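You operate a simulated robot arm through the tools that you are given. There is no shell and no other tool.

You run a simulated robot arm. Do the job below in one go: nothing can be reset, and whatever is moved stays where it is left.

## Task
Clamp the dusty block, brush the dust off and release the bench clamp.
Fine: use the hand brush while the block is clamped and put it back; the block stays in the bench clamp; other oval blocks stay. Set down upright: hand brush. What is to be rubbed or washed off counts as gone when no trace of it is left.

The check looks at the end state, three seconds after you hand in, the way a careful person would. Anything else that was tipped, shoved, dropped, spilled or broken makes it a failure.

## Robot
A 6-joint arm with a two-finger parallel gripper, fixed in place. Base frame: the origin is at the foot of the arm, x ahead of it, y to its left, z up; the work surface is at about z = 850. Lengths are in mm, angles in rad, forces in N, time in s.
With the tool pointing down near the work surface it reaches from about 300 to 660 mm from the base axis. Its first joint turns from -2.007 to 2.007 rad. Payload 3.43 kg.
Tool frame: the origin (TCP) lies between the finger pads and is the grasp point; the fingertips stand 34 mm ahead of it; z points along the fingers, y is the line along which they close. Largest opening 128 mm; finger width 24, thickness 12; the body of the gripper, 48 by 130 mm, starts 96 mm behind the TCP.
Orientation is told as [roll, pitch, yaw] about the base's x, y, z axes, in that order, counted from this pose: with the fingers straight down and closing along the base's y, the tool's x points along the base's -x, its y along +y and its z along -z.

## Interface
- The arm moves only by the tool move_arm. Its argument "increments" is one flat list of numbers, 7 for each row, row after row: the turn, a rotation vector about the tool's x, y, z in rad, then the shift along the tool's x, y, z in mm, then the opening, from 0 (shut) to 1 (fully open). In form: [ax, ay, az, dx, dy, dz, gripper, ax, ay, az, dx, dy, dz, gripper, ...]. A call has 1 to 20 rows; each row shifts and turns the commanded pose from where the row before left it, along the tool's axes as they then stand. Rows are played at 5 a second. More than 50 mm and 0.15 rad between two rows, or a gripper value outside its range, and nothing of the call is played. A pose out of reach is approached as far as the arm can. The call stops where the force on the tool passes 40 N (or 10 N more than at its start, if that is more) or the arm is blocked; 0.2 s more then pass. Each finger travels about 153 mm/s and halts on what it meets, pressing with about 37 N; the grip force reading is that of the motor and also rises with nothing between the fingers. The clock runs only during rows and for 0.2 s after the last one: add rows that do not move to give the fingers time. The reply holds the time, the measured pose of the TCP, the force on the tool along the base axes, the opening and the grip force, in the units named above and with some noise, with the torque about the TCP (base axes, N m) and any sound that the robot's microphone picked up, and new pictures: "views" is both (left out), scene, wrist or none.
- Cameras (640 x 400 px; columns grow to the right, rows downward): "scene" is fixed at [399.5, 649.6, 1445.9]; the picture's right is [-0.91, -0.40, 0.00], its down [-0.27, 0.62, -0.74] and it looks along [0.30, -0.68, -0.67] (base axes); focal length 345 px, centre (320, 200). "wrist" rides on the gripper at [76, -11, -160] in the tool frame; the picture's right is [0.15, 0.99, 0.00], its down [-0.88, 0.13, -0.46] and it looks along [-0.45, 0.07, 0.89] (tool axes); focal length 234 px, centre (320, 200). There is no depth. A picture from a camera that has moved, and an enlarged one, comes with that camera's place and axes in the base frame and with its lens.
- move_column(by): slides the trunk up (or, below 0, down) by that many mm; the arm rides with it, the base frame stays. It gives what a move gives, with no picture.
- close_up(camera, box): a new picture of the part [left, top, right, bottom] of that camera's present view, enlarged. The clock stands still meanwhile.
- sign_off(): hands the job in; it is judged then, once.

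Places have to be worked out from the pictures, the camera data and where the tool is seen. Open the gripper and draw the arm clear of the work before you hand the job in, unless the task says otherwise.

The tools are called by a JSON object that holds its "op" and its "data". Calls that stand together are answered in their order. move_arm: Moves the arm, as the interface text tells. Its arguments: {"type":"object","properties":{"increments":{"type":"array","items":{"type":"number"}},"views":{"type":"string","enum":["both","scene","wrist","none"]}},"required":["increments"]} The other tools are called the same way: move_column (by) slides the trunk up or down; close_up (camera, box) takes an enlarged picture of a part of a camera's view; sign_off () hands the job in.

At the start:

```text
time: 0.0
ee_pos: [475.6, -148.6, 1112.3]
ee_rot: [0.001, -0.001, 0.001]
wrist_force: [-0.3, -0.5, -0.3]
wrist_torque: [0.01, -0.01, 0.0]
width: 128.1
grasp_force: 0.1
trunk travel left (down, up): [-925.0, 65.0]
```

scene: 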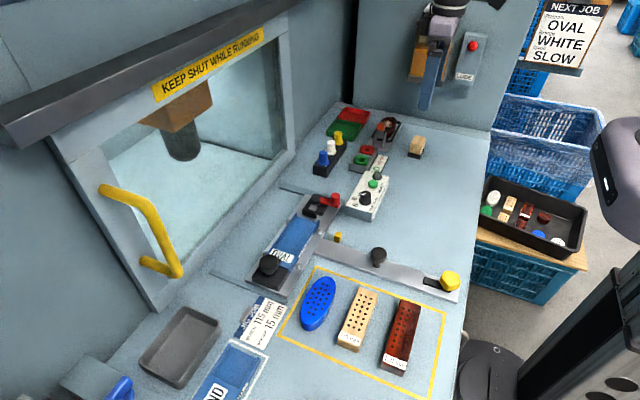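
wrist: 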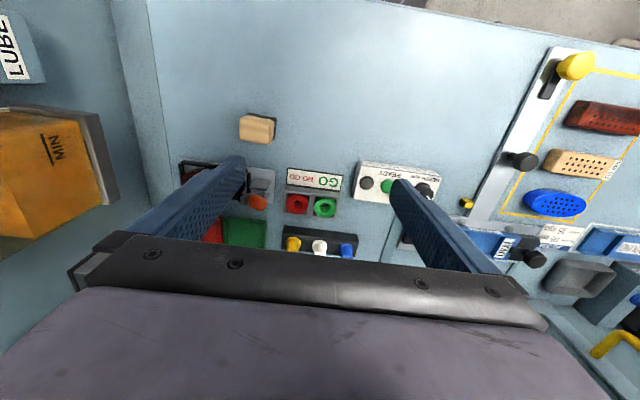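

The pictures show a bench with several fixtures, coloured blocks and a clamp-like thing. I'll enlarge parts of the scene view to identify the clamp, dusty block and brush.

{"op": "close_up", "data": {"camera": "scene", "box": [220, 170, 480, 333]}}

{"op": "close_up", "data": {"camera": "scene", "box": [300, 90, 460, 190]}}

{"op": "close_up", "data": {"camera": "scene", "box": [60, 260, 300, 400]}}

{"op": "close_up", "data": {"camera": "scene", "box": [270, 250, 470, 375]}}

{"op": "close_up", "data": {"camera": "scene", "box": [380, 0, 540, 100]}}

{"op": "close_up", "data": {"camera": "scene", "box": [460, 150, 620, 250]}}

```text
2.45 times, centred on (350, 252) of scene
camera zoom: at [399.5, 649.6, 1445.9], right [-0.91, -0.4, 0.0], down [-0.27, 0.62, -0.74], along [0.3, -0.68, -0.67], focal length 848 px, centre (246, 74)
```

zoom: 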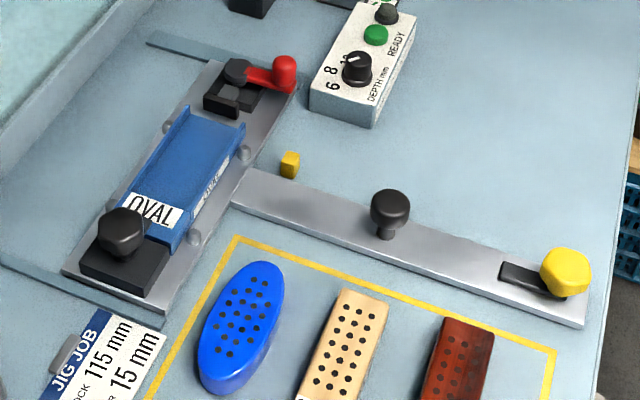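

```text
4.00 times, centred on (380, 140) of scene
camera zoom: at [399.5, 649.6, 1445.9], right [-0.91, -0.4, 0.0], down [-0.27, 0.62, -0.74], along [0.3, -0.68, -0.67], focal length 1382 px, centre (80, 440)
```

zoom: 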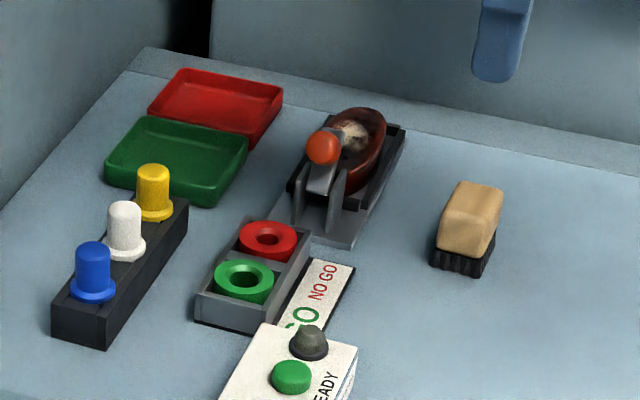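

```text
2.67 times, centred on (180, 330) of scene
camera zoom: at [399.5, 649.6, 1445.9], right [-0.91, -0.4, 0.0], down [-0.27, 0.62, -0.74], along [0.3, -0.68, -0.67], focal length 921 px, centre (693, -147)
```

zoom: 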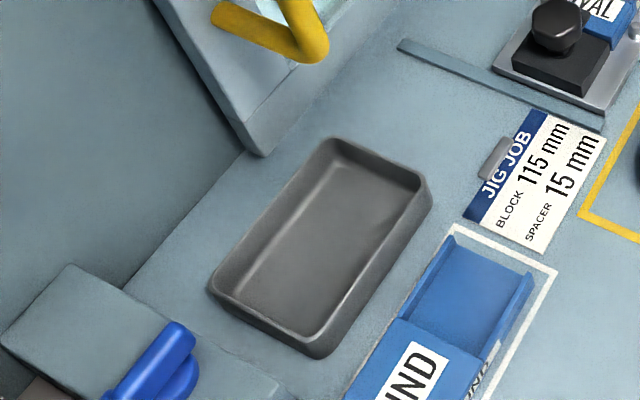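

```text
3.20 times, centred on (370, 312) of scene
camera zoom: at [399.5, 649.6, 1445.9], right [-0.91, -0.4, 0.0], down [-0.27, 0.62, -0.74], along [0.3, -0.68, -0.67], focal length 1105 px, centre (160, -160)
```

zoom: 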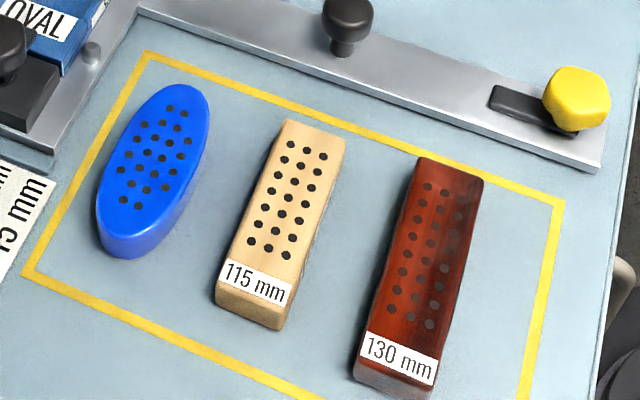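

```text
4.00 times, centred on (460, 50) of scene
camera zoom: at [399.5, 649.6, 1445.9], right [-0.91, -0.4, 0.0], down [-0.27, 0.62, -0.74], along [0.3, -0.68, -0.67], focal length 1382 px, centre (-240, 800)
```

zoom: 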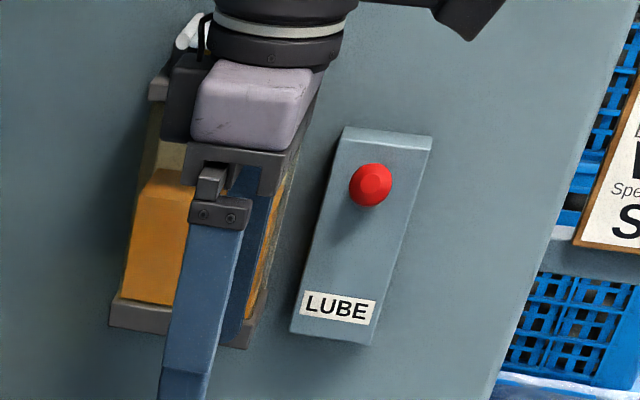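

```text
4.00 times, centred on (540, 200) of scene
camera zoom: at [399.5, 649.6, 1445.9], right [-0.91, -0.4, 0.0], down [-0.27, 0.62, -0.74], along [0.3, -0.68, -0.67], focal length 1382 px, centre (-560, 200)
```

zoom: 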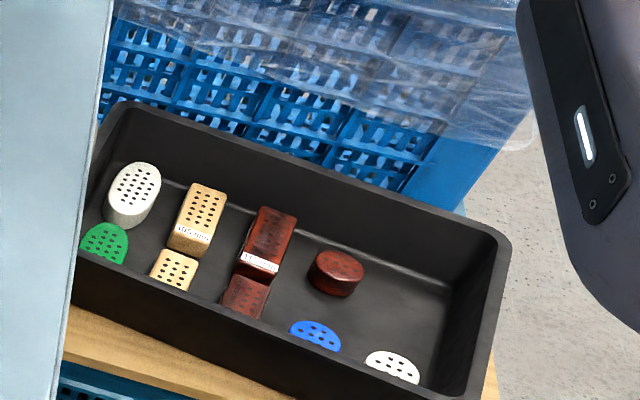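

The dusty block is the dark-red oval held in the fixture with the orange-knobbed toggle lever, and the hand brush is the wooden piece with black bristles nearby. I'll enlarge the wrist view and the clamp area for details.

{"op": "close_up", "data": {"camera": "wrist", "box": [160, 80, 352, 200]}}

{"op": "close_up", "data": {"camera": "wrist", "box": [170, 140, 300, 221]}}

{"op": "close_up", "data": {"camera": "scene", "box": [360, 105, 424, 145]}}

{"op": "close_up", "data": {"camera": "scene", "box": [345, 105, 441, 165]}}

```text
3.33 times, centred on (256, 140) of wrist
camera zoom: at [399.2, -159.5, 1272.6], right [-0.15, 0.99, 0.0], down [0.88, 0.13, 0.46], along [0.45, 0.07, -0.89], focal length 781 px, centre (533, 400)
```

zoom: 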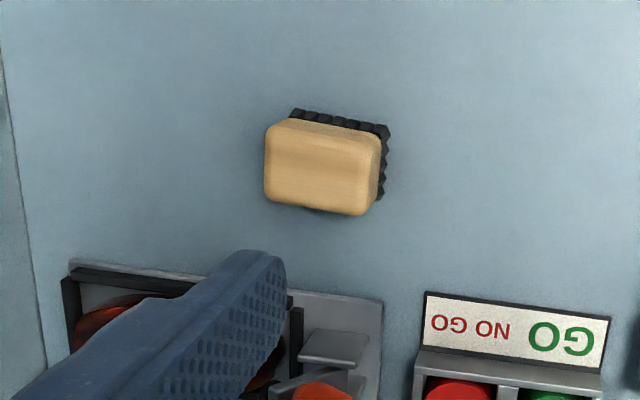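

```text
4.92 times, centred on (235, 180) of wrist
camera zoom: at [399.2, -159.5, 1272.6], right [-0.15, 0.99, 0.0], down [0.88, 0.13, 0.46], along [0.45, 0.07, -0.89], focal length 1153 px, centre (738, 296)
```

zoom: 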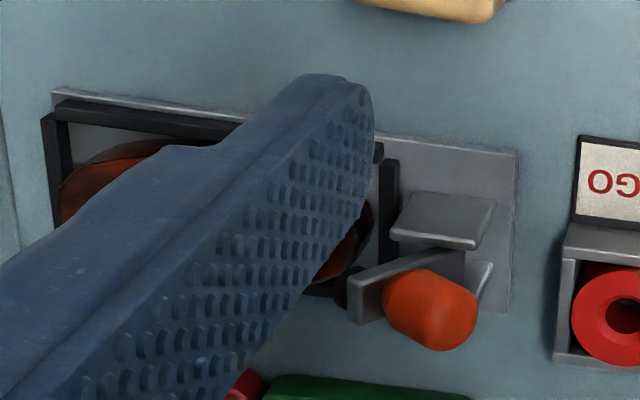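

```text
10.00 times, centred on (392, 125) of scene
camera zoom: at [399.5, 649.6, 1445.9], right [-0.91, -0.4, 0.0], down [-0.27, 0.62, -0.74], along [0.3, -0.68, -0.67], focal length 3454 px, centre (-400, 950)
```

zoom: 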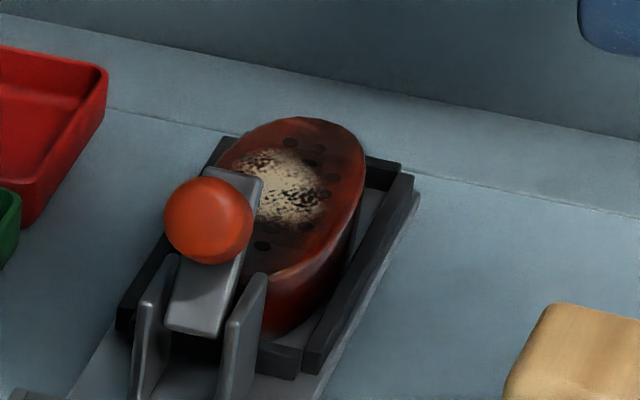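

```text
6.67 times, centred on (393, 135) of scene
camera zoom: at [399.5, 649.6, 1445.9], right [-0.91, -0.4, 0.0], down [-0.27, 0.62, -0.74], along [0.3, -0.68, -0.67], focal length 2303 px, centre (-167, 633)
```

zoom: 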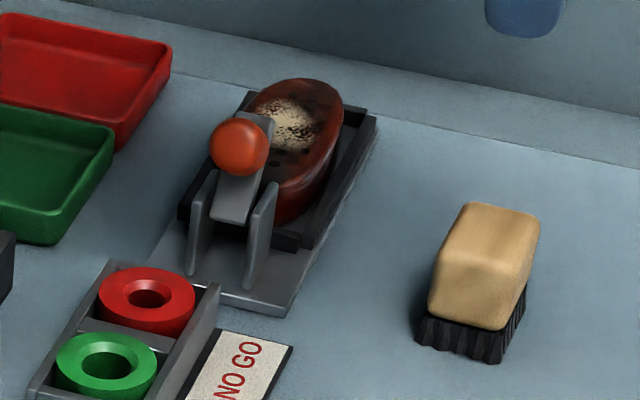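

The clamp sits around (590, -290), with the lever knob near (597, -235, 924), and the brush is around (485, -250). I'll move the open gripper over, at the same height, to get a better look at the clamp.

{"op": "move_arm", "data": {"increments": [0, 0, 0, -20, -38, 0, 1, 0, 0, 0, -20, -38, 0, 1, 0, 0, 0, -20, -38, 0, 1, 0, 0, 0, 0, 0, 0, 1], "views": "both"}}

```text
time: 1.0
ee_pos: [535.7, -262.8, 1112.8]
ee_rot: [0.0, 0.0, 0.001]
wrist_force: [-0.2, 0.4, 0.3]
wrist_torque: [-0.02, -0.03, -0.01]
width: 128.0
grasp_force: 0.1
trunk travel left (down, up): [-925.0, 65.0]
camera wrist: at [459.9, -273.4, 1272.9], right [-0.15, 0.99, 0.0], down [0.88, 0.13, 0.46], along [0.45, 0.07, -0.89], focal length 234 px, centre (320, 200)
```

scene: 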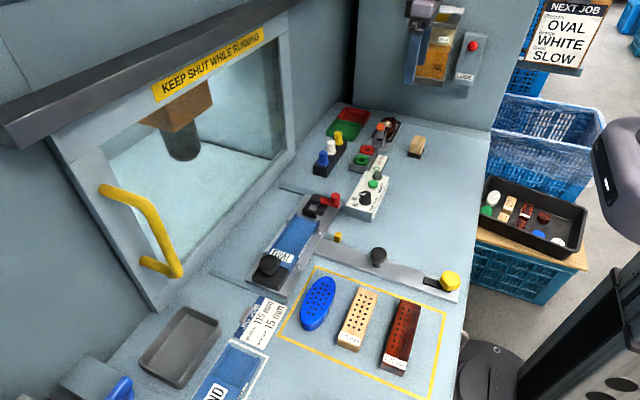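
wrist: 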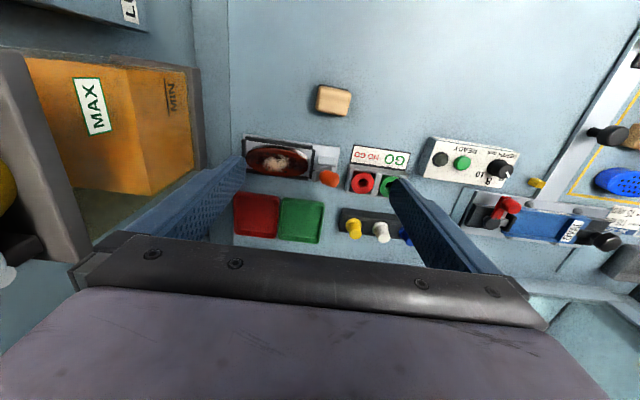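

The clamp is now visible between the fingers, so I'll enlarge it and the brush in both views.

{"op": "close_up", "data": {"camera": "wrist", "box": [236, 125, 364, 205]}}

{"op": "close_up", "data": {"camera": "wrist", "box": [290, 70, 370, 120]}}

{"op": "close_up", "data": {"camera": "wrist", "box": [0, 0, 240, 150]}}

{"op": "close_up", "data": {"camera": "scene", "box": [360, 105, 440, 155]}}

```text
5.00 times, centred on (300, 165) of wrist
camera zoom: at [459.9, -273.4, 1272.9], right [-0.15, 0.99, 0.0], down [0.88, 0.13, 0.46], along [0.45, 0.07, -0.89], focal length 1171 px, centre (420, 375)
```

zoom: 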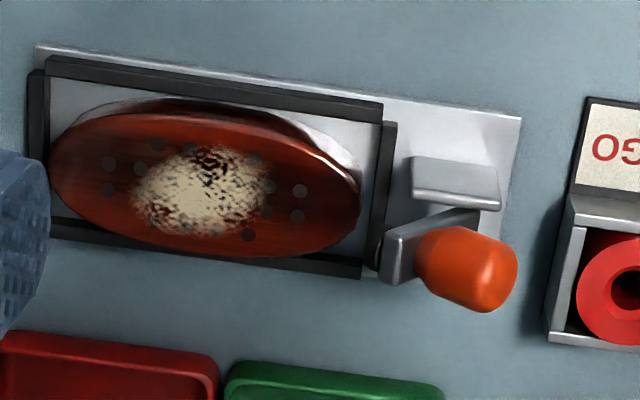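

```text
8.00 times, centred on (330, 95) of wrist
camera zoom: at [459.9, -273.4, 1272.9], right [-0.15, 0.99, 0.0], down [0.88, 0.13, 0.46], along [0.45, 0.07, -0.89], focal length 1873 px, centre (240, 1040)
```

zoom: 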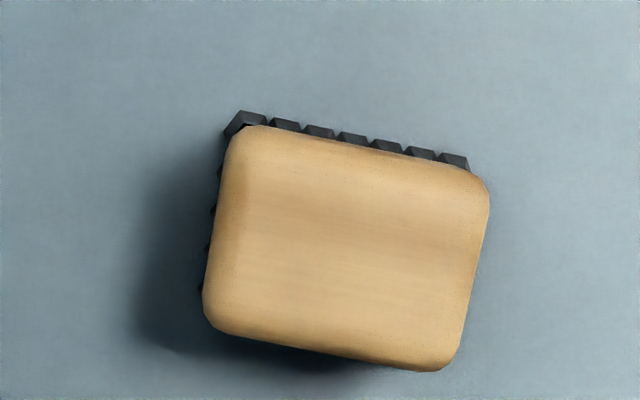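

```text
2.67 times, centred on (120, 75) of wrist
camera zoom: at [459.9, -273.4, 1272.9], right [-0.15, 0.99, 0.0], down [0.88, 0.13, 0.46], along [0.45, 0.07, -0.89], focal length 624 px, centre (853, 533)
```

zoom: 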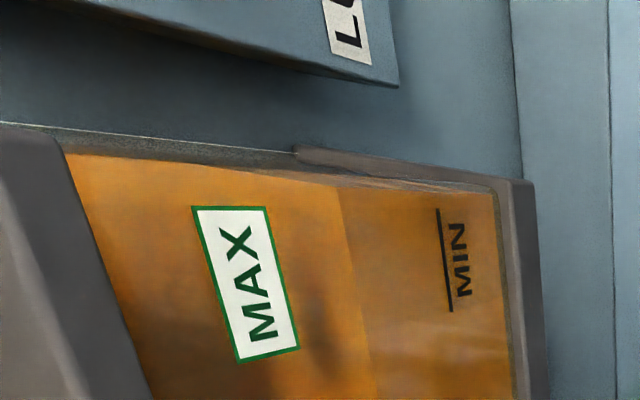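

```text
8.00 times, centred on (400, 130) of scene
camera zoom: at [399.5, 649.6, 1445.9], right [-0.91, -0.4, 0.0], down [-0.27, 0.62, -0.74], along [0.3, -0.68, -0.67], focal length 2763 px, centre (-320, 760)
```

zoom: 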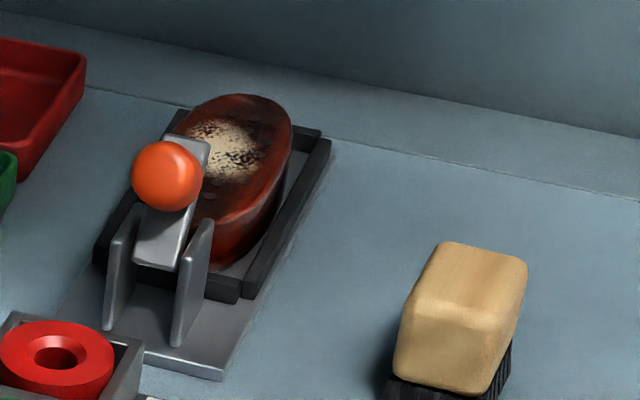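

The lever bar now leans toward the block: its tip is at about (596,-264,925), its lower end at (593,-233,887), and the knob stands off it at (597,-238,924). Before I decide which way it clamps, I'll take a tilted side view from the robot side.

{"op": "move_arm", "data": {"increments": [0, 0, 0, 30, -3, 30, 1, 0, 0, 0, 30, -3, 30, 1, 0, 0, 0, 25, -2, 30, 1, 0, -0.13, 0, 0, 0, 0, 1, 0, -0.13, 0, 0, 0, 0, 1, 0, -0.13, 0, 0, 0, 0, 1, 0, -0.13, 0, 0, 0, 0, 1, 0, 0, 0, 0, 0, 0, 1], "views": "both"}}

```text
time: 2.8
ee_pos: [450.2, -269.9, 1022.3]
ee_rot: [-0.001, -0.519, 0.0]
wrist_force: [0.3, 0.9, 0.4]
wrist_torque: [0.0, -0.02, 0.03]
width: 128.0
grasp_force: 0.2
trunk travel left (down, up): [-925.0, 65.0]
camera wrist: at [305.0, -280.9, 1123.7], right [-0.13, 0.99, -0.07], down [0.54, 0.13, 0.83], along [0.83, 0.07, -0.55], focal length 234 px, centre (320, 200)
```

scene: 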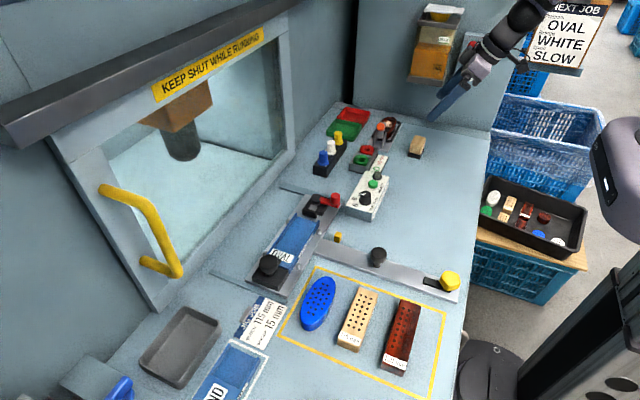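
wrist: 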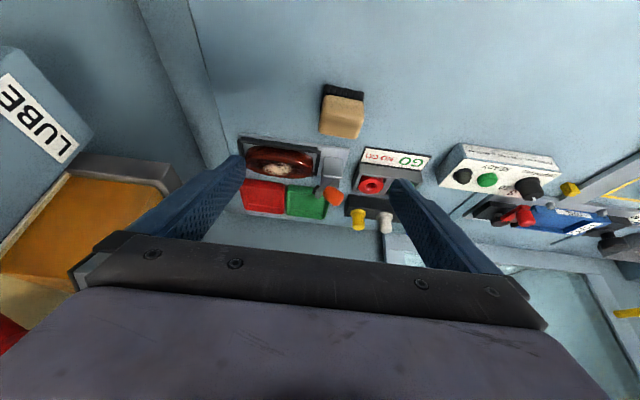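

{"op": "close_up", "data": {"camera": "wrist", "box": [236, 128, 364, 208]}}

{"op": "close_up", "data": {"camera": "wrist", "box": [300, 140, 380, 190]}}

{"op": "close_up", "data": {"camera": "scene", "box": [368, 115, 400, 135]}}

```text
5.00 times, centred on (300, 168) of wrist
camera zoom: at [305.0, -280.9, 1123.7], right [-0.13, 0.99, -0.07], down [0.54, 0.13, 0.83], along [0.83, 0.07, -0.55], focal length 1171 px, centre (420, 360)
```

zoom: 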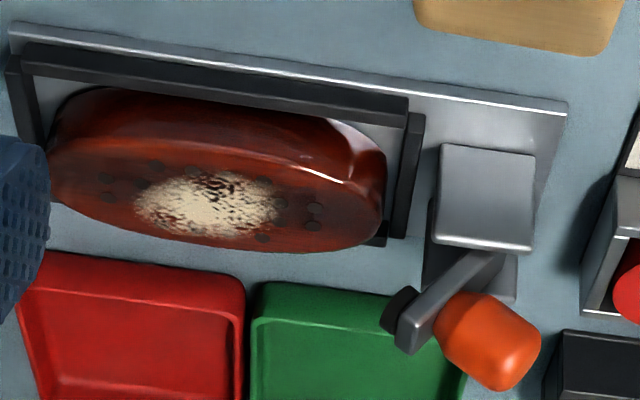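

```text
8.00 times, centred on (340, 165) of wrist
camera zoom: at [305.0, -280.9, 1123.7], right [-0.13, 0.99, -0.07], down [0.54, 0.13, 0.83], along [0.83, 0.07, -0.55], focal length 1873 px, centre (160, 480)
```

zoom: 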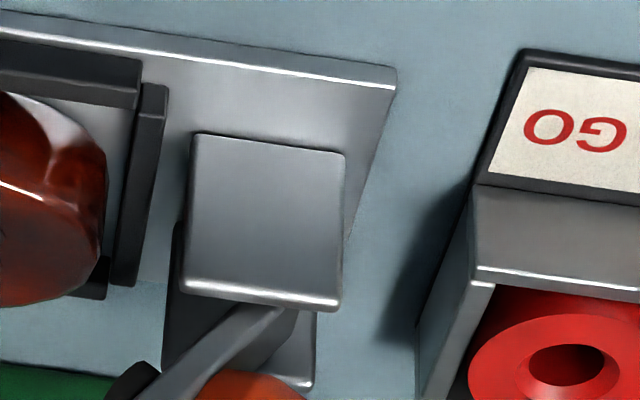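

```text
16.00 times, centred on (384, 125) of scene
camera zoom: at [399.5, 649.6, 1445.9], right [-0.91, -0.4, 0.0], down [-0.27, 0.62, -0.74], along [0.3, -0.68, -0.67], focal length 5526 px, centre (-704, 1400)
```

zoom: 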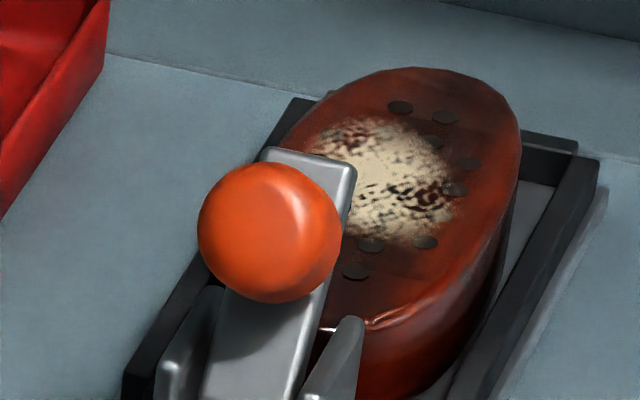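

This view settles it. The bar carries a black pad on its underside, so it swings down toward −y onto the +y end of the block, and the knob ends up pointing upward. I'll straighten the tool and turn it so the fingers close along x and the camera sits on the +y side, high above the lever.

{"op": "move_arm", "data": {"increments": [0, 0.13, 0, 0, 0, 0, 1, 0, 0.13, 0, 0, 0, 0, 1, 0, 0.13, 0, 0, 0, 0, 1, 0, 0.13, 0, 0, 0, 0, 1, 0, 0, 0, -40, 11, -15, 1, 0, 0, 0, -40, 11, -15, 1, 0, 0, 0, -40, 11, -15, 1, 0, 0, 0.1428, 0, 0, 0, 1, 0, 0, 0.1428, 0, 0, 0, 1, 0, 0, 0.1428, 0, 0, 0, 1, 0, 0, 0.1428, 0, 0, 0, 1, 0, 0, 0.1428, 0, 0, 0, 1, 0, 0, 0.1428, 0, 0, 0, 1, 0, 0, 0.1428, 0, 0, 0, 1, 0, 0, 0.1428, 0, 0, 0, 1, 0, 0, 0.1428, 0, 0, 0, 1, 0, 0, 0.1428, 0, 0, 0, 1, 0, 0, 0.1428, 0, 0, 0, 1, 0, 0, 0, 0, 0, 0, 1], "views": "both"}}

```text
time: 6.8
ee_pos: [570.0, -237.2, 1068.9]
ee_rot: [0.0, 0.0, -1.573]
wrist_force: [-0.1, -0.6, 0.8]
wrist_torque: [-0.02, 0.01, -0.01]
width: 127.9
grasp_force: 0.1
trunk travel left (down, up): [-925.0, 65.0]
camera wrist: at [558.4, -161.7, 1227.4], right [0.99, 0.14, 0.0], down [0.13, -0.88, 0.46], along [0.07, -0.45, -0.89], focal length 234 px, centre (320, 200)
```

scene: 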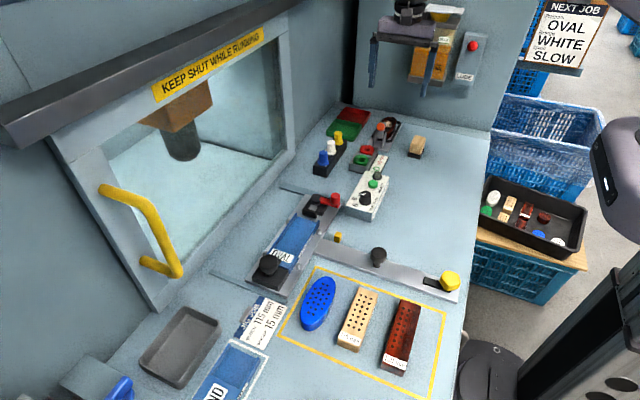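
wrist: 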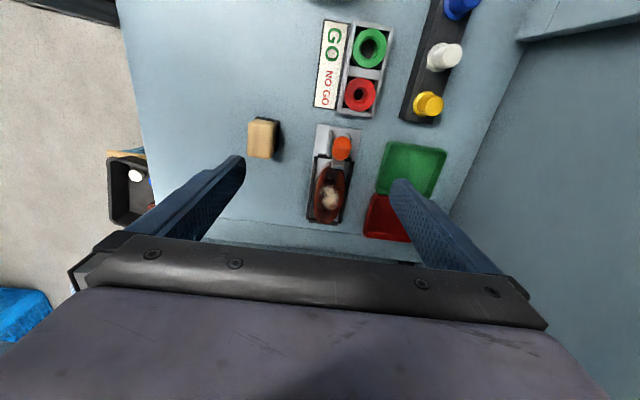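

The yaw went as planned. I'll enlarge the clamp and brush from this viewpoint to refine their positions.

{"op": "close_up", "data": {"camera": "wrist", "box": [272, 115, 400, 195]}}

{"op": "close_up", "data": {"camera": "wrist", "box": [264, 160, 392, 240]}}

{"op": "close_up", "data": {"camera": "wrist", "box": [224, 100, 304, 150]}}

```text
5.00 times, centred on (336, 155) of wrist
camera zoom: at [558.4, -161.7, 1227.4], right [0.99, 0.14, 0.0], down [0.13, -0.88, 0.46], along [0.07, -0.45, -0.89], focal length 1171 px, centre (240, 425)
```

zoom: 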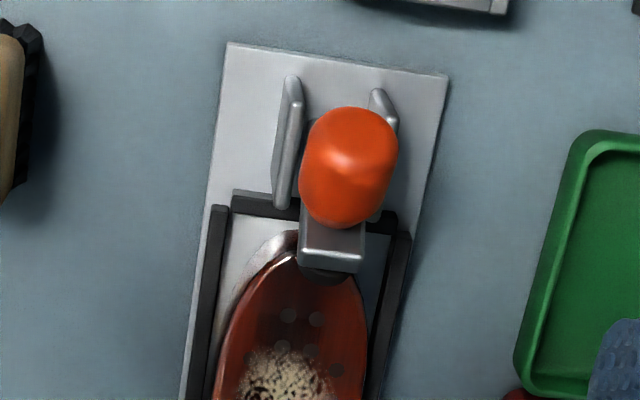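

```text
5.00 times, centred on (328, 200) of wrist
camera zoom: at [558.4, -161.7, 1227.4], right [0.99, 0.14, 0.0], down [0.13, -0.88, 0.46], along [0.07, -0.45, -0.89], focal length 1171 px, centre (280, 200)
```

zoom: 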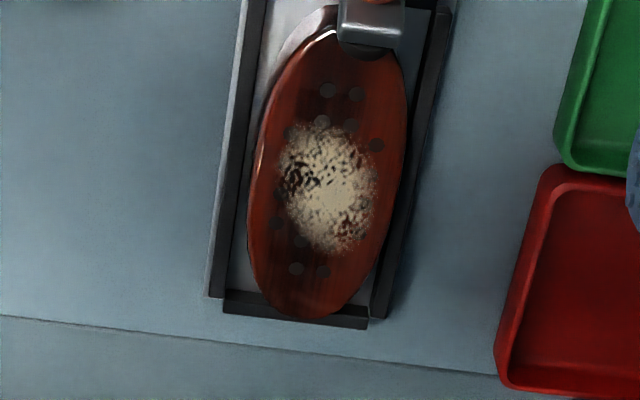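

```text
8.00 times, centred on (264, 125) of wrist
camera zoom: at [558.4, -161.7, 1227.4], right [0.99, 0.14, 0.0], down [0.13, -0.88, 0.46], along [0.07, -0.45, -0.89], focal length 1873 px, centre (768, 800)
```

zoom: 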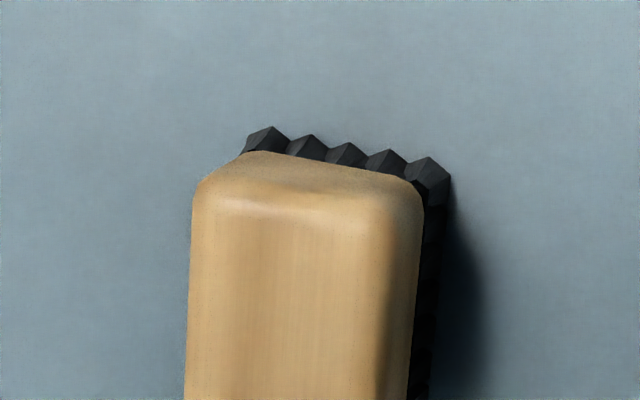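

The wrist and scene views agree: knob at about (598,-238,923), lever plane x≈598, block centre about (598,-327) with its top at z≈891, and dust over x 581–615, y −352…−303. I'll close the fingers and lower them on the +y side of the knob, clear of the cheeks and gauge.

{"op": "move_arm", "data": {"increments": [0, 0, 0, 18.5, 14, 34.5, 0, 0, 0, 0, 18.5, 14, 34.5, 0, 0, 0, 0, 0, 0, 0, 0, 0, 0, 0, 0, 0, 25, 0, 0, 0, 0, 0, 0, 25, 0, 0, 0, 0, 0, 0, 0, 0], "views": "both"}}

{"op": "close_up", "data": {"camera": "scene", "box": [350, 90, 430, 140]}}

{"op": "close_up", "data": {"camera": "wrist", "box": [256, 120, 384, 200]}}

```text
time: 8.2
ee_pos: [599.0, -200.6, 949.0]
ee_rot: [-0.001, 0.0, -1.573]
wrist_force: [-0.2, 0.0, 0.1]
wrist_torque: [-0.01, 0.02, 0.0]
width: 0.0
grasp_force: 33.1
trunk travel left (down, up): [-925.0, 65.0]
camera wrist: at [587.6, -125.3, 1108.7], right [0.99, 0.15, 0.0], down [0.13, -0.88, 0.46], along [0.07, -0.45, -0.89], focal length 234 px, centre (320, 200)
```

scene: 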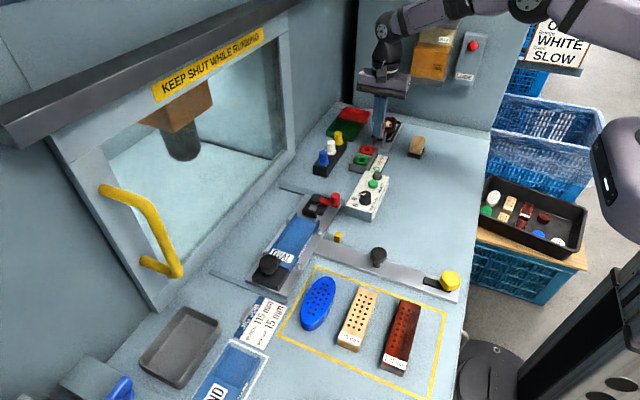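
wrist: 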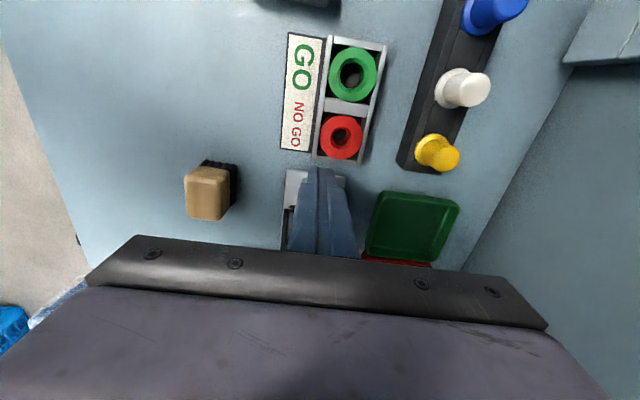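

```text
8.00 times, centred on (390, 115) of scene
camera zoom: at [399.5, 649.6, 1445.9], right [-0.91, -0.4, 0.0], down [-0.27, 0.62, -0.74], along [0.3, -0.68, -0.67], focal length 2763 px, centre (-240, 880)
```

zoom: 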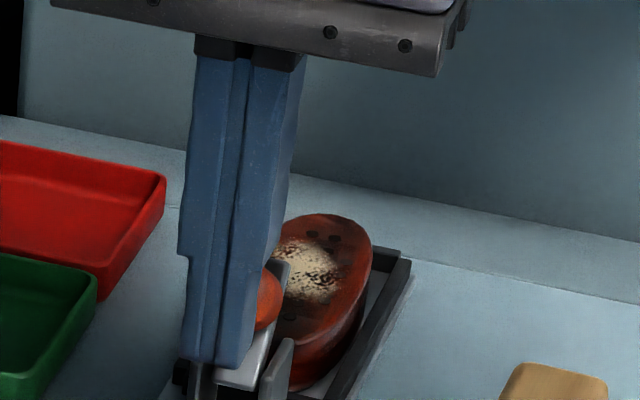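

```text
5.00 times, centred on (320, 160) of wrist
camera zoom: at [587.6, -125.3, 1108.7], right [0.99, 0.15, 0.0], down [0.13, -0.88, 0.46], along [0.07, -0.45, -0.89], focal length 1171 px, centre (320, 400)
```

zoom: 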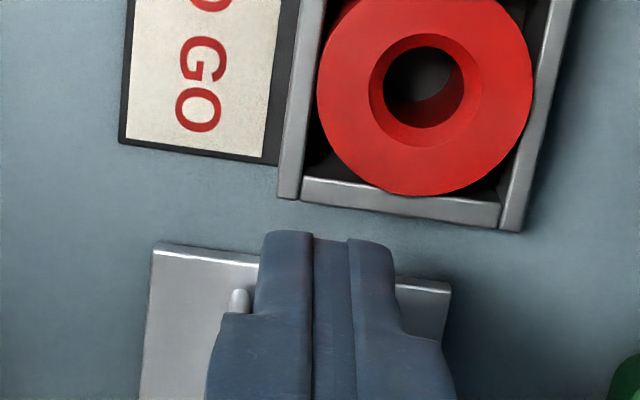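

The closed fingers stand just on the +y side of the knob. I'll push toward −y in small steps and watch the force.

{"op": "move_arm", "data": {"increments": [0, 0, 0, -5, 0, 0, 0, 0, 0, 0, -5, 0, 0, 0, 0, 0, 0, -5, 0, 0, 0, 0, 0, 0, -5, 0, 0, 0], "views": "scene"}}

{"op": "close_up", "data": {"camera": "scene", "box": [350, 90, 430, 140]}}

```text
time: 9.2
ee_pos: [597.8, -220.2, 949.5]
ee_rot: [-0.001, 0.0, -1.57]
wrist_force: [0.4, 0.2, -0.3]
wrist_torque: [-0.01, -0.04, 0.05]
width: 0.0
grasp_force: 33.3
trunk travel left (down, up): [-925.0, 65.0]
```

scene: 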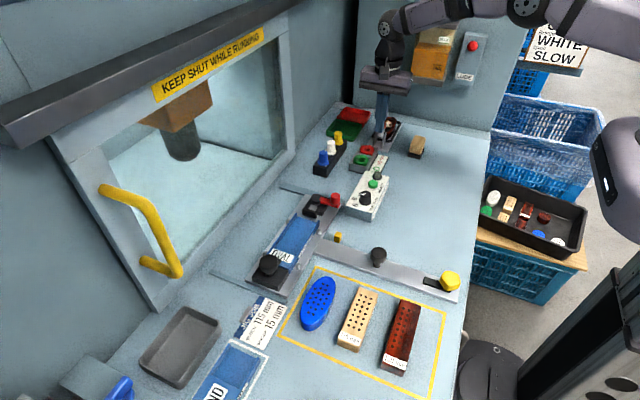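

```text
8.00 times, centred on (390, 115) of scene
camera zoom: at [399.5, 649.6, 1445.9], right [-0.91, -0.4, 0.0], down [-0.27, 0.62, -0.74], along [0.3, -0.68, -0.67], focal length 2763 px, centre (-240, 880)
```

zoom: 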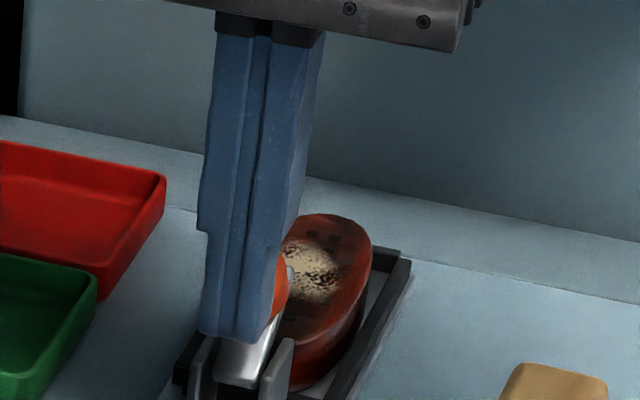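

The push meets almost no resistance, and the bar seems to have started turning. I'll keep pushing toward −y.

{"op": "move_arm", "data": {"increments": [0, 0, 0, -5, 0, 0, 0, 0, 0, 0, -5, 0, 0, 0, 0, 0, 0, -5, 0, 0, 0, 0, 0, 0, -4, 0, 0, 0], "views": "scene"}}

{"op": "close_up", "data": {"camera": "scene", "box": [350, 90, 430, 140]}}

```text
time: 10.2
ee_pos: [598.0, -240.3, 949.4]
ee_rot: [0.0, 0.0, -1.57]
wrist_force: [-0.3, -0.4, -0.1]
wrist_torque: [0.01, -0.04, 0.01]
width: 0.0
grasp_force: 32.8
trunk travel left (down, up): [-925.0, 65.0]
```

scene: 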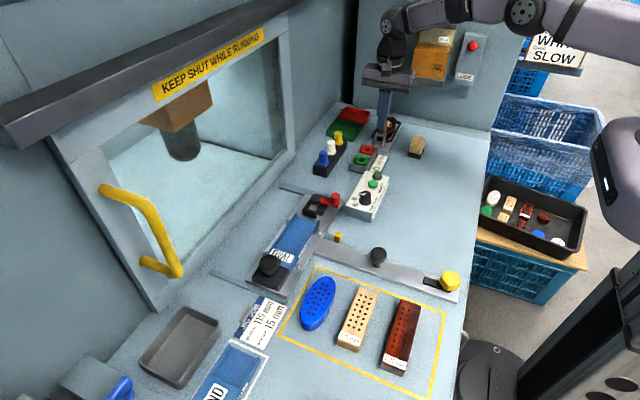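

```text
8.00 times, centred on (390, 115) of scene
camera zoom: at [399.5, 649.6, 1445.9], right [-0.91, -0.4, 0.0], down [-0.27, 0.62, -0.74], along [0.3, -0.68, -0.67], focal length 2763 px, centre (-240, 880)
```

zoom: 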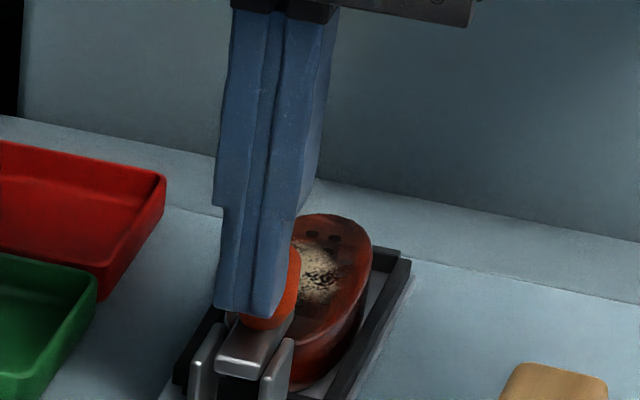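

The bar is turning down nicely, and the knob now points nearly upward. I'll push a few more millimetres and look for contact force.

{"op": "move_arm", "data": {"increments": [0, 0, 0, -3, 0, 0, 0, 0, 0, 0, -3, 0, 0, 0, 0, 0, 0, -3, 0, 0, 0], "views": "scene"}}

{"op": "close_up", "data": {"camera": "scene", "box": [350, 90, 430, 140]}}

```text
time: 11.0
ee_pos: [598.9, -243.4, 948.5]
ee_rot: [0.0, 0.003, -1.569]
wrist_force: [0.6, 12.5, 2.5]
wrist_torque: [0.4, -0.02, 0.01]
width: 0.1
grasp_force: 33.1
trunk travel left (down, up): [-925.0, 65.0]
```

scene: 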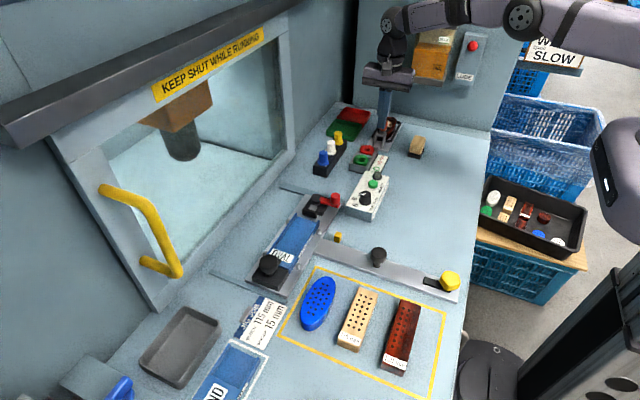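

```text
8.00 times, centred on (390, 115) of scene
camera zoom: at [399.5, 649.6, 1445.9], right [-0.91, -0.4, 0.0], down [-0.27, 0.62, -0.74], along [0.3, -0.68, -0.67], focal length 2763 px, centre (-240, 880)
```

zoom: 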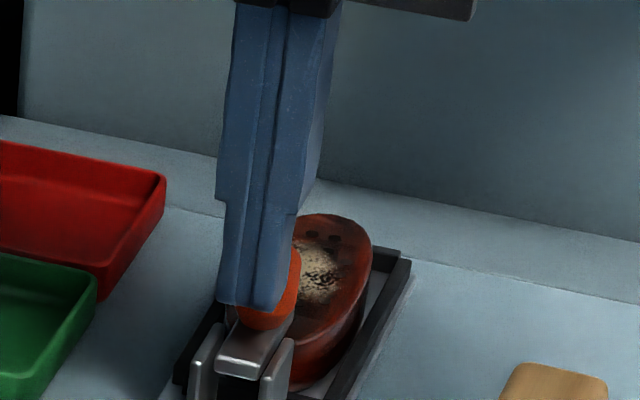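

The push now meets 12.5 N, so the pad appears to be pressing on the block. I'll back off to +y, rise, and check that the lever stays down.

{"op": "move_arm", "data": {"increments": [0, 0, 0, 15, 0, 0, 0, 0, 0, 0, 0, 0, -40, 0, 0, 0, 0, 0, 0, -40, 0, 0, 0, 0, 0, 0, 0, 0], "views": "both"}}

{"op": "close_up", "data": {"camera": "scene", "box": [350, 100, 430, 150]}}

{"op": "close_up", "data": {"camera": "wrist", "box": [256, 120, 384, 200]}}

```text
time: 12.0
ee_pos: [596.2, -232.8, 1030.1]
ee_rot: [0.0, 0.0, -1.572]
wrist_force: [0.2, 0.0, 0.1]
wrist_torque: [0.0, -0.01, 0.01]
width: 0.0
grasp_force: 32.9
trunk travel left (down, up): [-925.0, 65.0]
camera wrist: at [584.9, -157.0, 1188.9], right [0.99, 0.15, 0.0], down [0.13, -0.88, 0.46], along [0.07, -0.45, -0.89], focal length 234 px, centre (320, 200)
```

scene: 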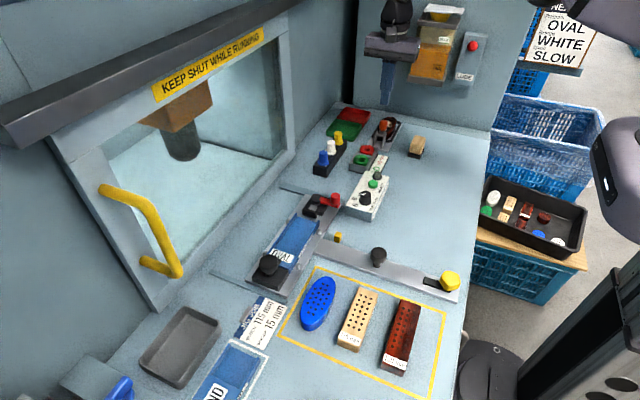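
wrist: 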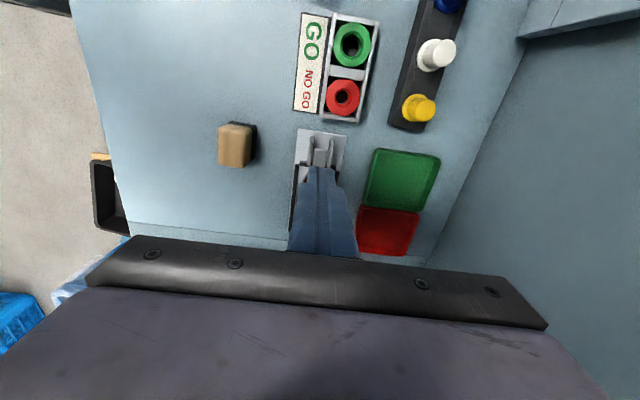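

```text
8.00 times, centred on (390, 125) of scene
camera zoom: at [399.5, 649.6, 1445.9], right [-0.91, -0.4, 0.0], down [-0.27, 0.62, -0.74], along [0.3, -0.68, -0.67], focal length 2763 px, centre (-240, 800)
```

zoom: 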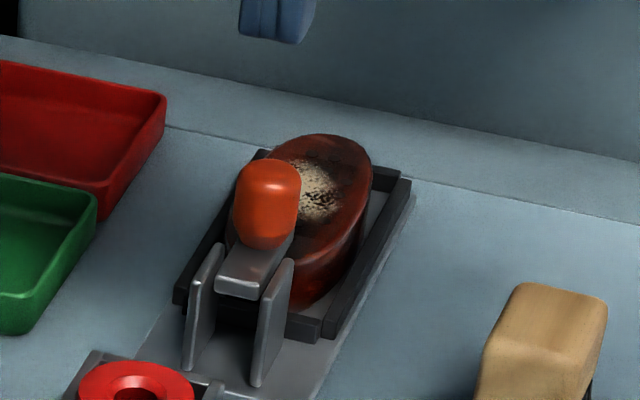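

```text
5.00 times, centred on (320, 160) of wrist
camera zoom: at [584.9, -157.0, 1188.9], right [0.99, 0.15, 0.0], down [0.13, -0.88, 0.46], along [0.07, -0.45, -0.89], focal length 1171 px, centre (320, 400)
```

zoom: 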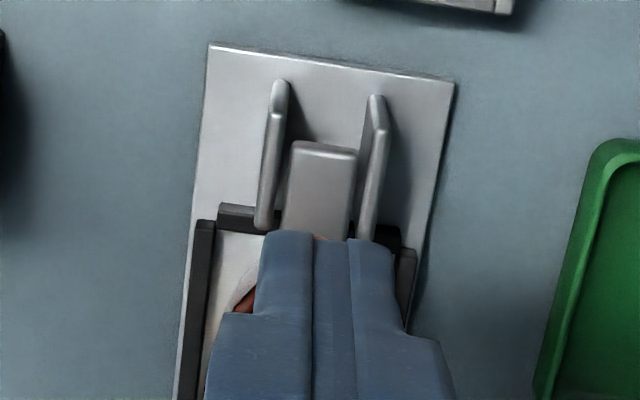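

The lever stays down with its bar horizontal and the knob upright at about (598,-270), top near z≈922. To be sure it's fully seated, I'll press down gently on top of the knob.

{"op": "move_arm", "data": {"increments": [0, 0, 0, -18.5, 1, 27.5, 0, 0, 0, 0, -18.5, 1, 27.5, 0, 0, 0, 0, 0, 0, 5, 0, 0, 0, 0, 0, 0, 5, 0, 0, 0, 0, 0, 0, 4, 0, 0, 0, 0, 0, 0, 3, 0, 0, 0, 0, 0, 0, 3, 0, 0, 0, 0, 0, 0, 3, 0], "views": "scene"}}

{"op": "close_up", "data": {"camera": "scene", "box": [350, 90, 430, 140]}}

```text
time: 13.8
ee_pos: [598.0, -270.1, 959.6]
ee_rot: [0.015, -0.008, -1.57]
wrist_force: [0.1, 1.4, 36.6]
wrist_torque: [0.15, 0.05, -0.05]
width: 0.0
grasp_force: 32.3
trunk travel left (down, up): [-925.0, 65.0]
```

scene: 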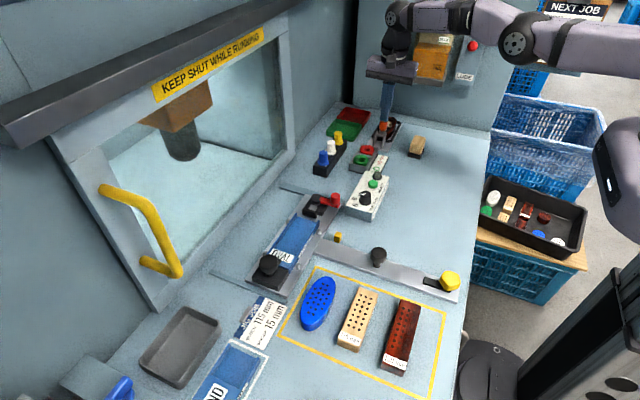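

```text
8.00 times, centred on (390, 115) of scene
camera zoom: at [399.5, 649.6, 1445.9], right [-0.91, -0.4, 0.0], down [-0.27, 0.62, -0.74], along [0.3, -0.68, -0.67], focal length 2763 px, centre (-240, 880)
```

zoom: 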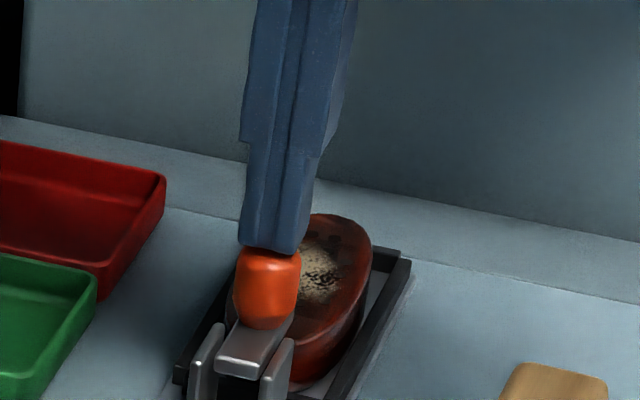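

The knob is seated, holding 36.6 N at a tip height of about 925. I'll rise now, move over the brush and open the fingers to look at it from above.

{"op": "move_arm", "data": {"increments": [0, 0, 0, 0, 0, -30, 0, 0, 0, 0, 0, 0, -40, 0, 0, 0, 0, 7, -37, 0, 0.3, 0, 0, 0, 7, -37, 0, 0.65, 0, 0, 0, 7, -38, 0, 0.65, 0, 0, 0, 0, 0, 0, 0.65], "views": "both"}}

{"op": "close_up", "data": {"camera": "wrist", "box": [256, 130, 384, 210]}}

{"op": "close_up", "data": {"camera": "scene", "box": [360, 110, 440, 160]}}

```text
time: 15.2
ee_pos: [586.3, -287.4, 1024.6]
ee_rot: [-0.001, 0.002, -1.569]
wrist_force: [-0.5, -0.2, -0.2]
wrist_torque: [-0.01, 0.04, -0.03]
width: 83.2
grasp_force: 0.1
out of reach, approached as far as the arm can: row 3, 4, 5
trunk travel left (down, up): [-925.0, 65.0]
camera wrist: at [575.4, -211.7, 1183.8], right [0.99, 0.15, 0.0], down [0.13, -0.88, 0.45], along [0.07, -0.45, -0.89], focal length 234 px, centre (320, 200)
```

scene: 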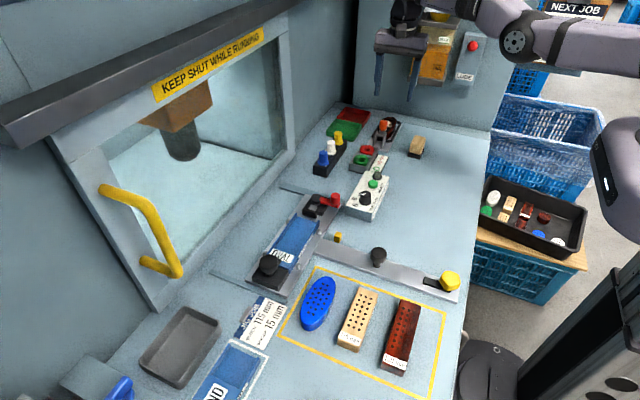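
wrist: 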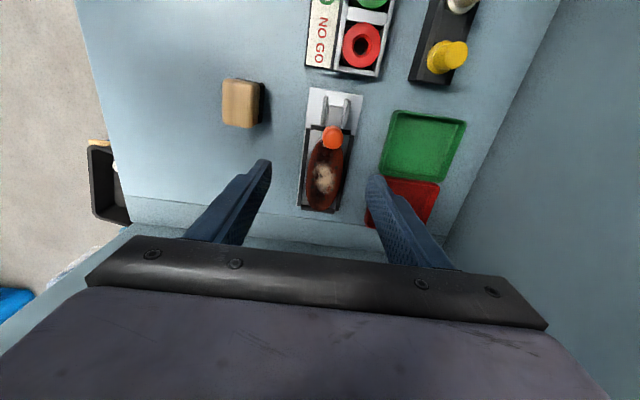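

```text
5.00 times, centred on (320, 170) of wrist
camera zoom: at [575.4, -211.7, 1183.8], right [0.99, 0.15, 0.0], down [0.13, -0.88, 0.45], along [0.07, -0.45, -0.89], focal length 1171 px, centre (320, 350)
```

zoom: 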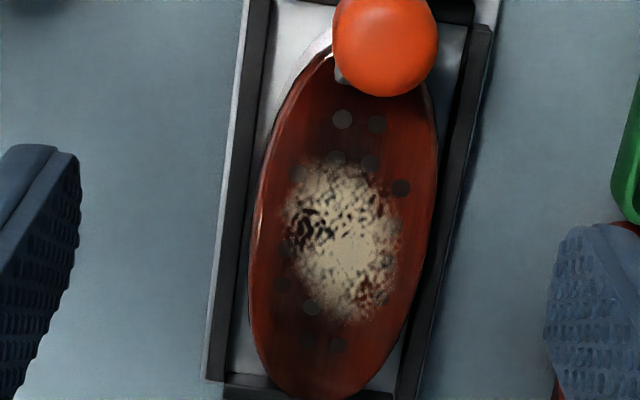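

```text
8.00 times, centred on (400, 135) of scene
camera zoom: at [399.5, 649.6, 1445.9], right [-0.91, -0.4, 0.0], down [-0.27, 0.62, -0.74], along [0.3, -0.68, -0.67], focal length 2763 px, centre (-320, 720)
```

zoom: 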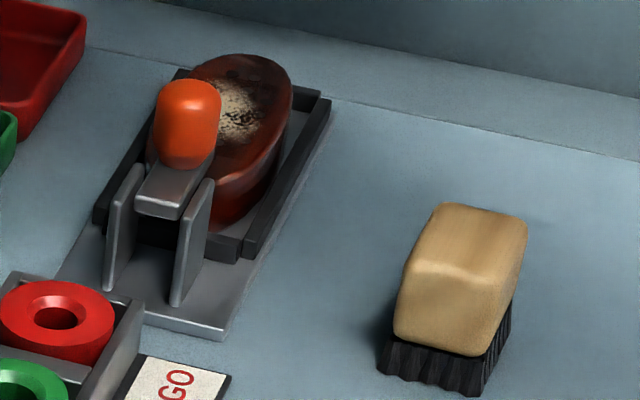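

The arm reported rows 3–5 as out of reach and ended at (586,-287,1025), so something limits this wrist orientation when it moves inward. I'll test small moves high up to find out what, keeping well clear of everything.

{"op": "move_arm", "data": {"increments": [0, 0, 0, 15, 0, -20, 0.65, 0, 0, 0, 15, 0, -20, 0.65, 0, 0, 0, 0, 0, 0, 0.65], "views": "none"}}

```text
time: 16.0
ee_pos: [595.7, -261.6, 1065.1]
ee_rot: [-0.003, 0.001, -1.571]
wrist_force: [0.1, -0.9, 0.1]
wrist_torque: [0.02, 0.03, 0.01]
width: 83.4
grasp_force: 0.0
out of reach, approached as far as the arm can: row 1, 2
trunk travel left (down, up): [-925.0, 65.0]
```

The angle follows the command but the radius stays at about 651, so the commanded pose is still unreached. I'll step the command back outward and see where it becomes reachable.

{"op": "move_arm", "data": {"increments": [0, 0, 0, 0, 28, 0, 0.65, 0, 0, 0, 0, 28, 0, 0.65, 0, 0, 0, 0, 28, 0, 0.65, 0, 0, 0, 0, 0, 0, 0.65], "views": "scene"}}

```text
time: 17.0
ee_pos: [613.2, -231.8, 1069.4]
ee_rot: [-0.001, 0.0, -1.571]
wrist_force: [-0.3, 0.0, 0.3]
wrist_torque: [0.0, -0.02, 0.0]
width: 83.2
grasp_force: 0.0
out of reach, approached as far as the arm can: row 1, 2, 3
trunk travel left (down, up): [-925.0, 65.0]
```

scene: 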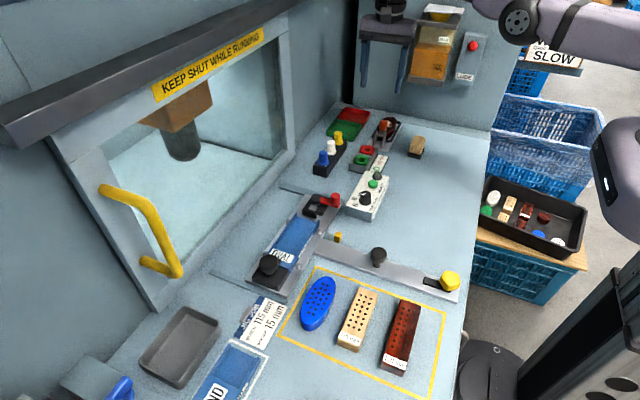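

The command restarts from the actual pose on each call, and my upward moves at full radius straightened the elbow, so purely inward moves get stuck. I'll move downward and inward together, which should flex the elbow. The tips stay above z≈980 and the knob top is at 925.

{"op": "move_arm", "data": {"increments": [0, 0, 0, 0, -5, 25, 0.65, 0, 0, 0, 0, -20, 25, 0.65, 0, 0, 0, 0, -30, 0, 0.65, 0, 0, 0, 0, 0, 0, 0.65], "views": "none"}}

```text
time: 18.0
ee_pos: [606.4, -250.0, 1019.6]
ee_rot: [-0.002, 0.001, -1.571]
wrist_force: [0.0, 0.4, -0.9]
wrist_torque: [-0.02, 0.03, -0.02]
width: 83.2
grasp_force: 0.0
out of reach, approached as far as the arm can: row 1, 2, 3
trunk travel left (down, up): [-925.0, 65.0]
```

It's still held at radius 656, even when moving down. I'll check whether the wrist is the limit by turning the yaw part-way back here, and then moving inward.

{"op": "move_arm", "data": {"increments": [0, 0, -0.14, 0, 0, 0, 0.65, 0, 0, -0.14, 0, 0, 0, 0.65, 0, 0, -0.14, 0, 0, 0, 0.65, 0, 0, 0, 0, 0, 0, 0.65], "views": "none"}}

```text
time: 19.0
ee_pos: [606.6, -249.9, 1020.8]
ee_rot: [-0.001, 0.002, -1.149]
wrist_force: [-0.3, -0.6, 0.2]
wrist_torque: [0.02, -0.02, 0.0]
width: 83.2
grasp_force: 0.1
trunk travel left (down, up): [-925.0, 65.0]
```

The yaw turned freely. Now I'll try a small inward move at this yaw.

{"op": "move_arm", "data": {"increments": [0, 0, 0, 7, -7, 0, 0.65, 0, 0, 0, 7, -7, 0, 0.65, 0, 0, 0, 0, 0, 0, 0.65], "views": "none"}}

```text
time: 19.8
ee_pos: [606.1, -249.7, 1020.6]
ee_rot: [-0.001, -0.001, -1.151]
wrist_force: [-0.3, 0.5, 0.3]
wrist_torque: [0.0, 0.04, 0.02]
width: 83.0
grasp_force: 0.1
out of reach, approached as far as the arm can: row 1, 2
trunk travel left (down, up): [-925.0, 65.0]
```

The radius crept inward slightly in one earlier move, which suggests slow escape from the straight-elbow singularity. I'll command an inward and upward target and hold it for many rows so the solver can work its way out.

{"op": "move_arm", "data": {"increments": [0, 0, 0, 6, -5.5, -10, 0.65, 0, 0, 0, 6, -5.5, -10, 0.65, 0, 0, 0, 6, -5.5, -10, 0.65, 0, 0, 0, 6, -5.5, -10, 0.65, 0, 0, 0, 6, -5.5, -10, 0.65, 0, 0, 0, 0, 0, 0, 0.65, 0, 0, 0, 0, 0, 0, 0.65, 0, 0, 0, 0, 0, 0, 0.65, 0, 0, 0, 0, 0, 0, 0.65, 0, 0, 0, 0, 0, 0, 0.65, 0, 0, 0, 0, 0, 0, 0.65, 0, 0, 0, 0, 0, 0, 0.65, 0, 0, 0, 0, 0, 0, 0.65, 0, 0, 0, 0, 0, 0, 0.65, 0, 0, 0, 0, 0, 0, 0.65, 0, 0, 0, 0, 0, 0, 0.65, 0, 0, 0, 0, 0, 0, 0.65], "views": "none"}}

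```text
time: 23.4
ee_pos: [601.4, -248.4, 1075.9]
ee_rot: [-0.002, 0.0, -1.15]
wrist_force: [0.3, 0.0, 0.4]
wrist_torque: [-0.02, 0.0, 0.01]
width: 83.3
grasp_force: 0.0
out of reach, approached as far as the arm can: row 1, 2, 3, 4, 5
trunk travel left (down, up): [-925.0, 65.0]
```

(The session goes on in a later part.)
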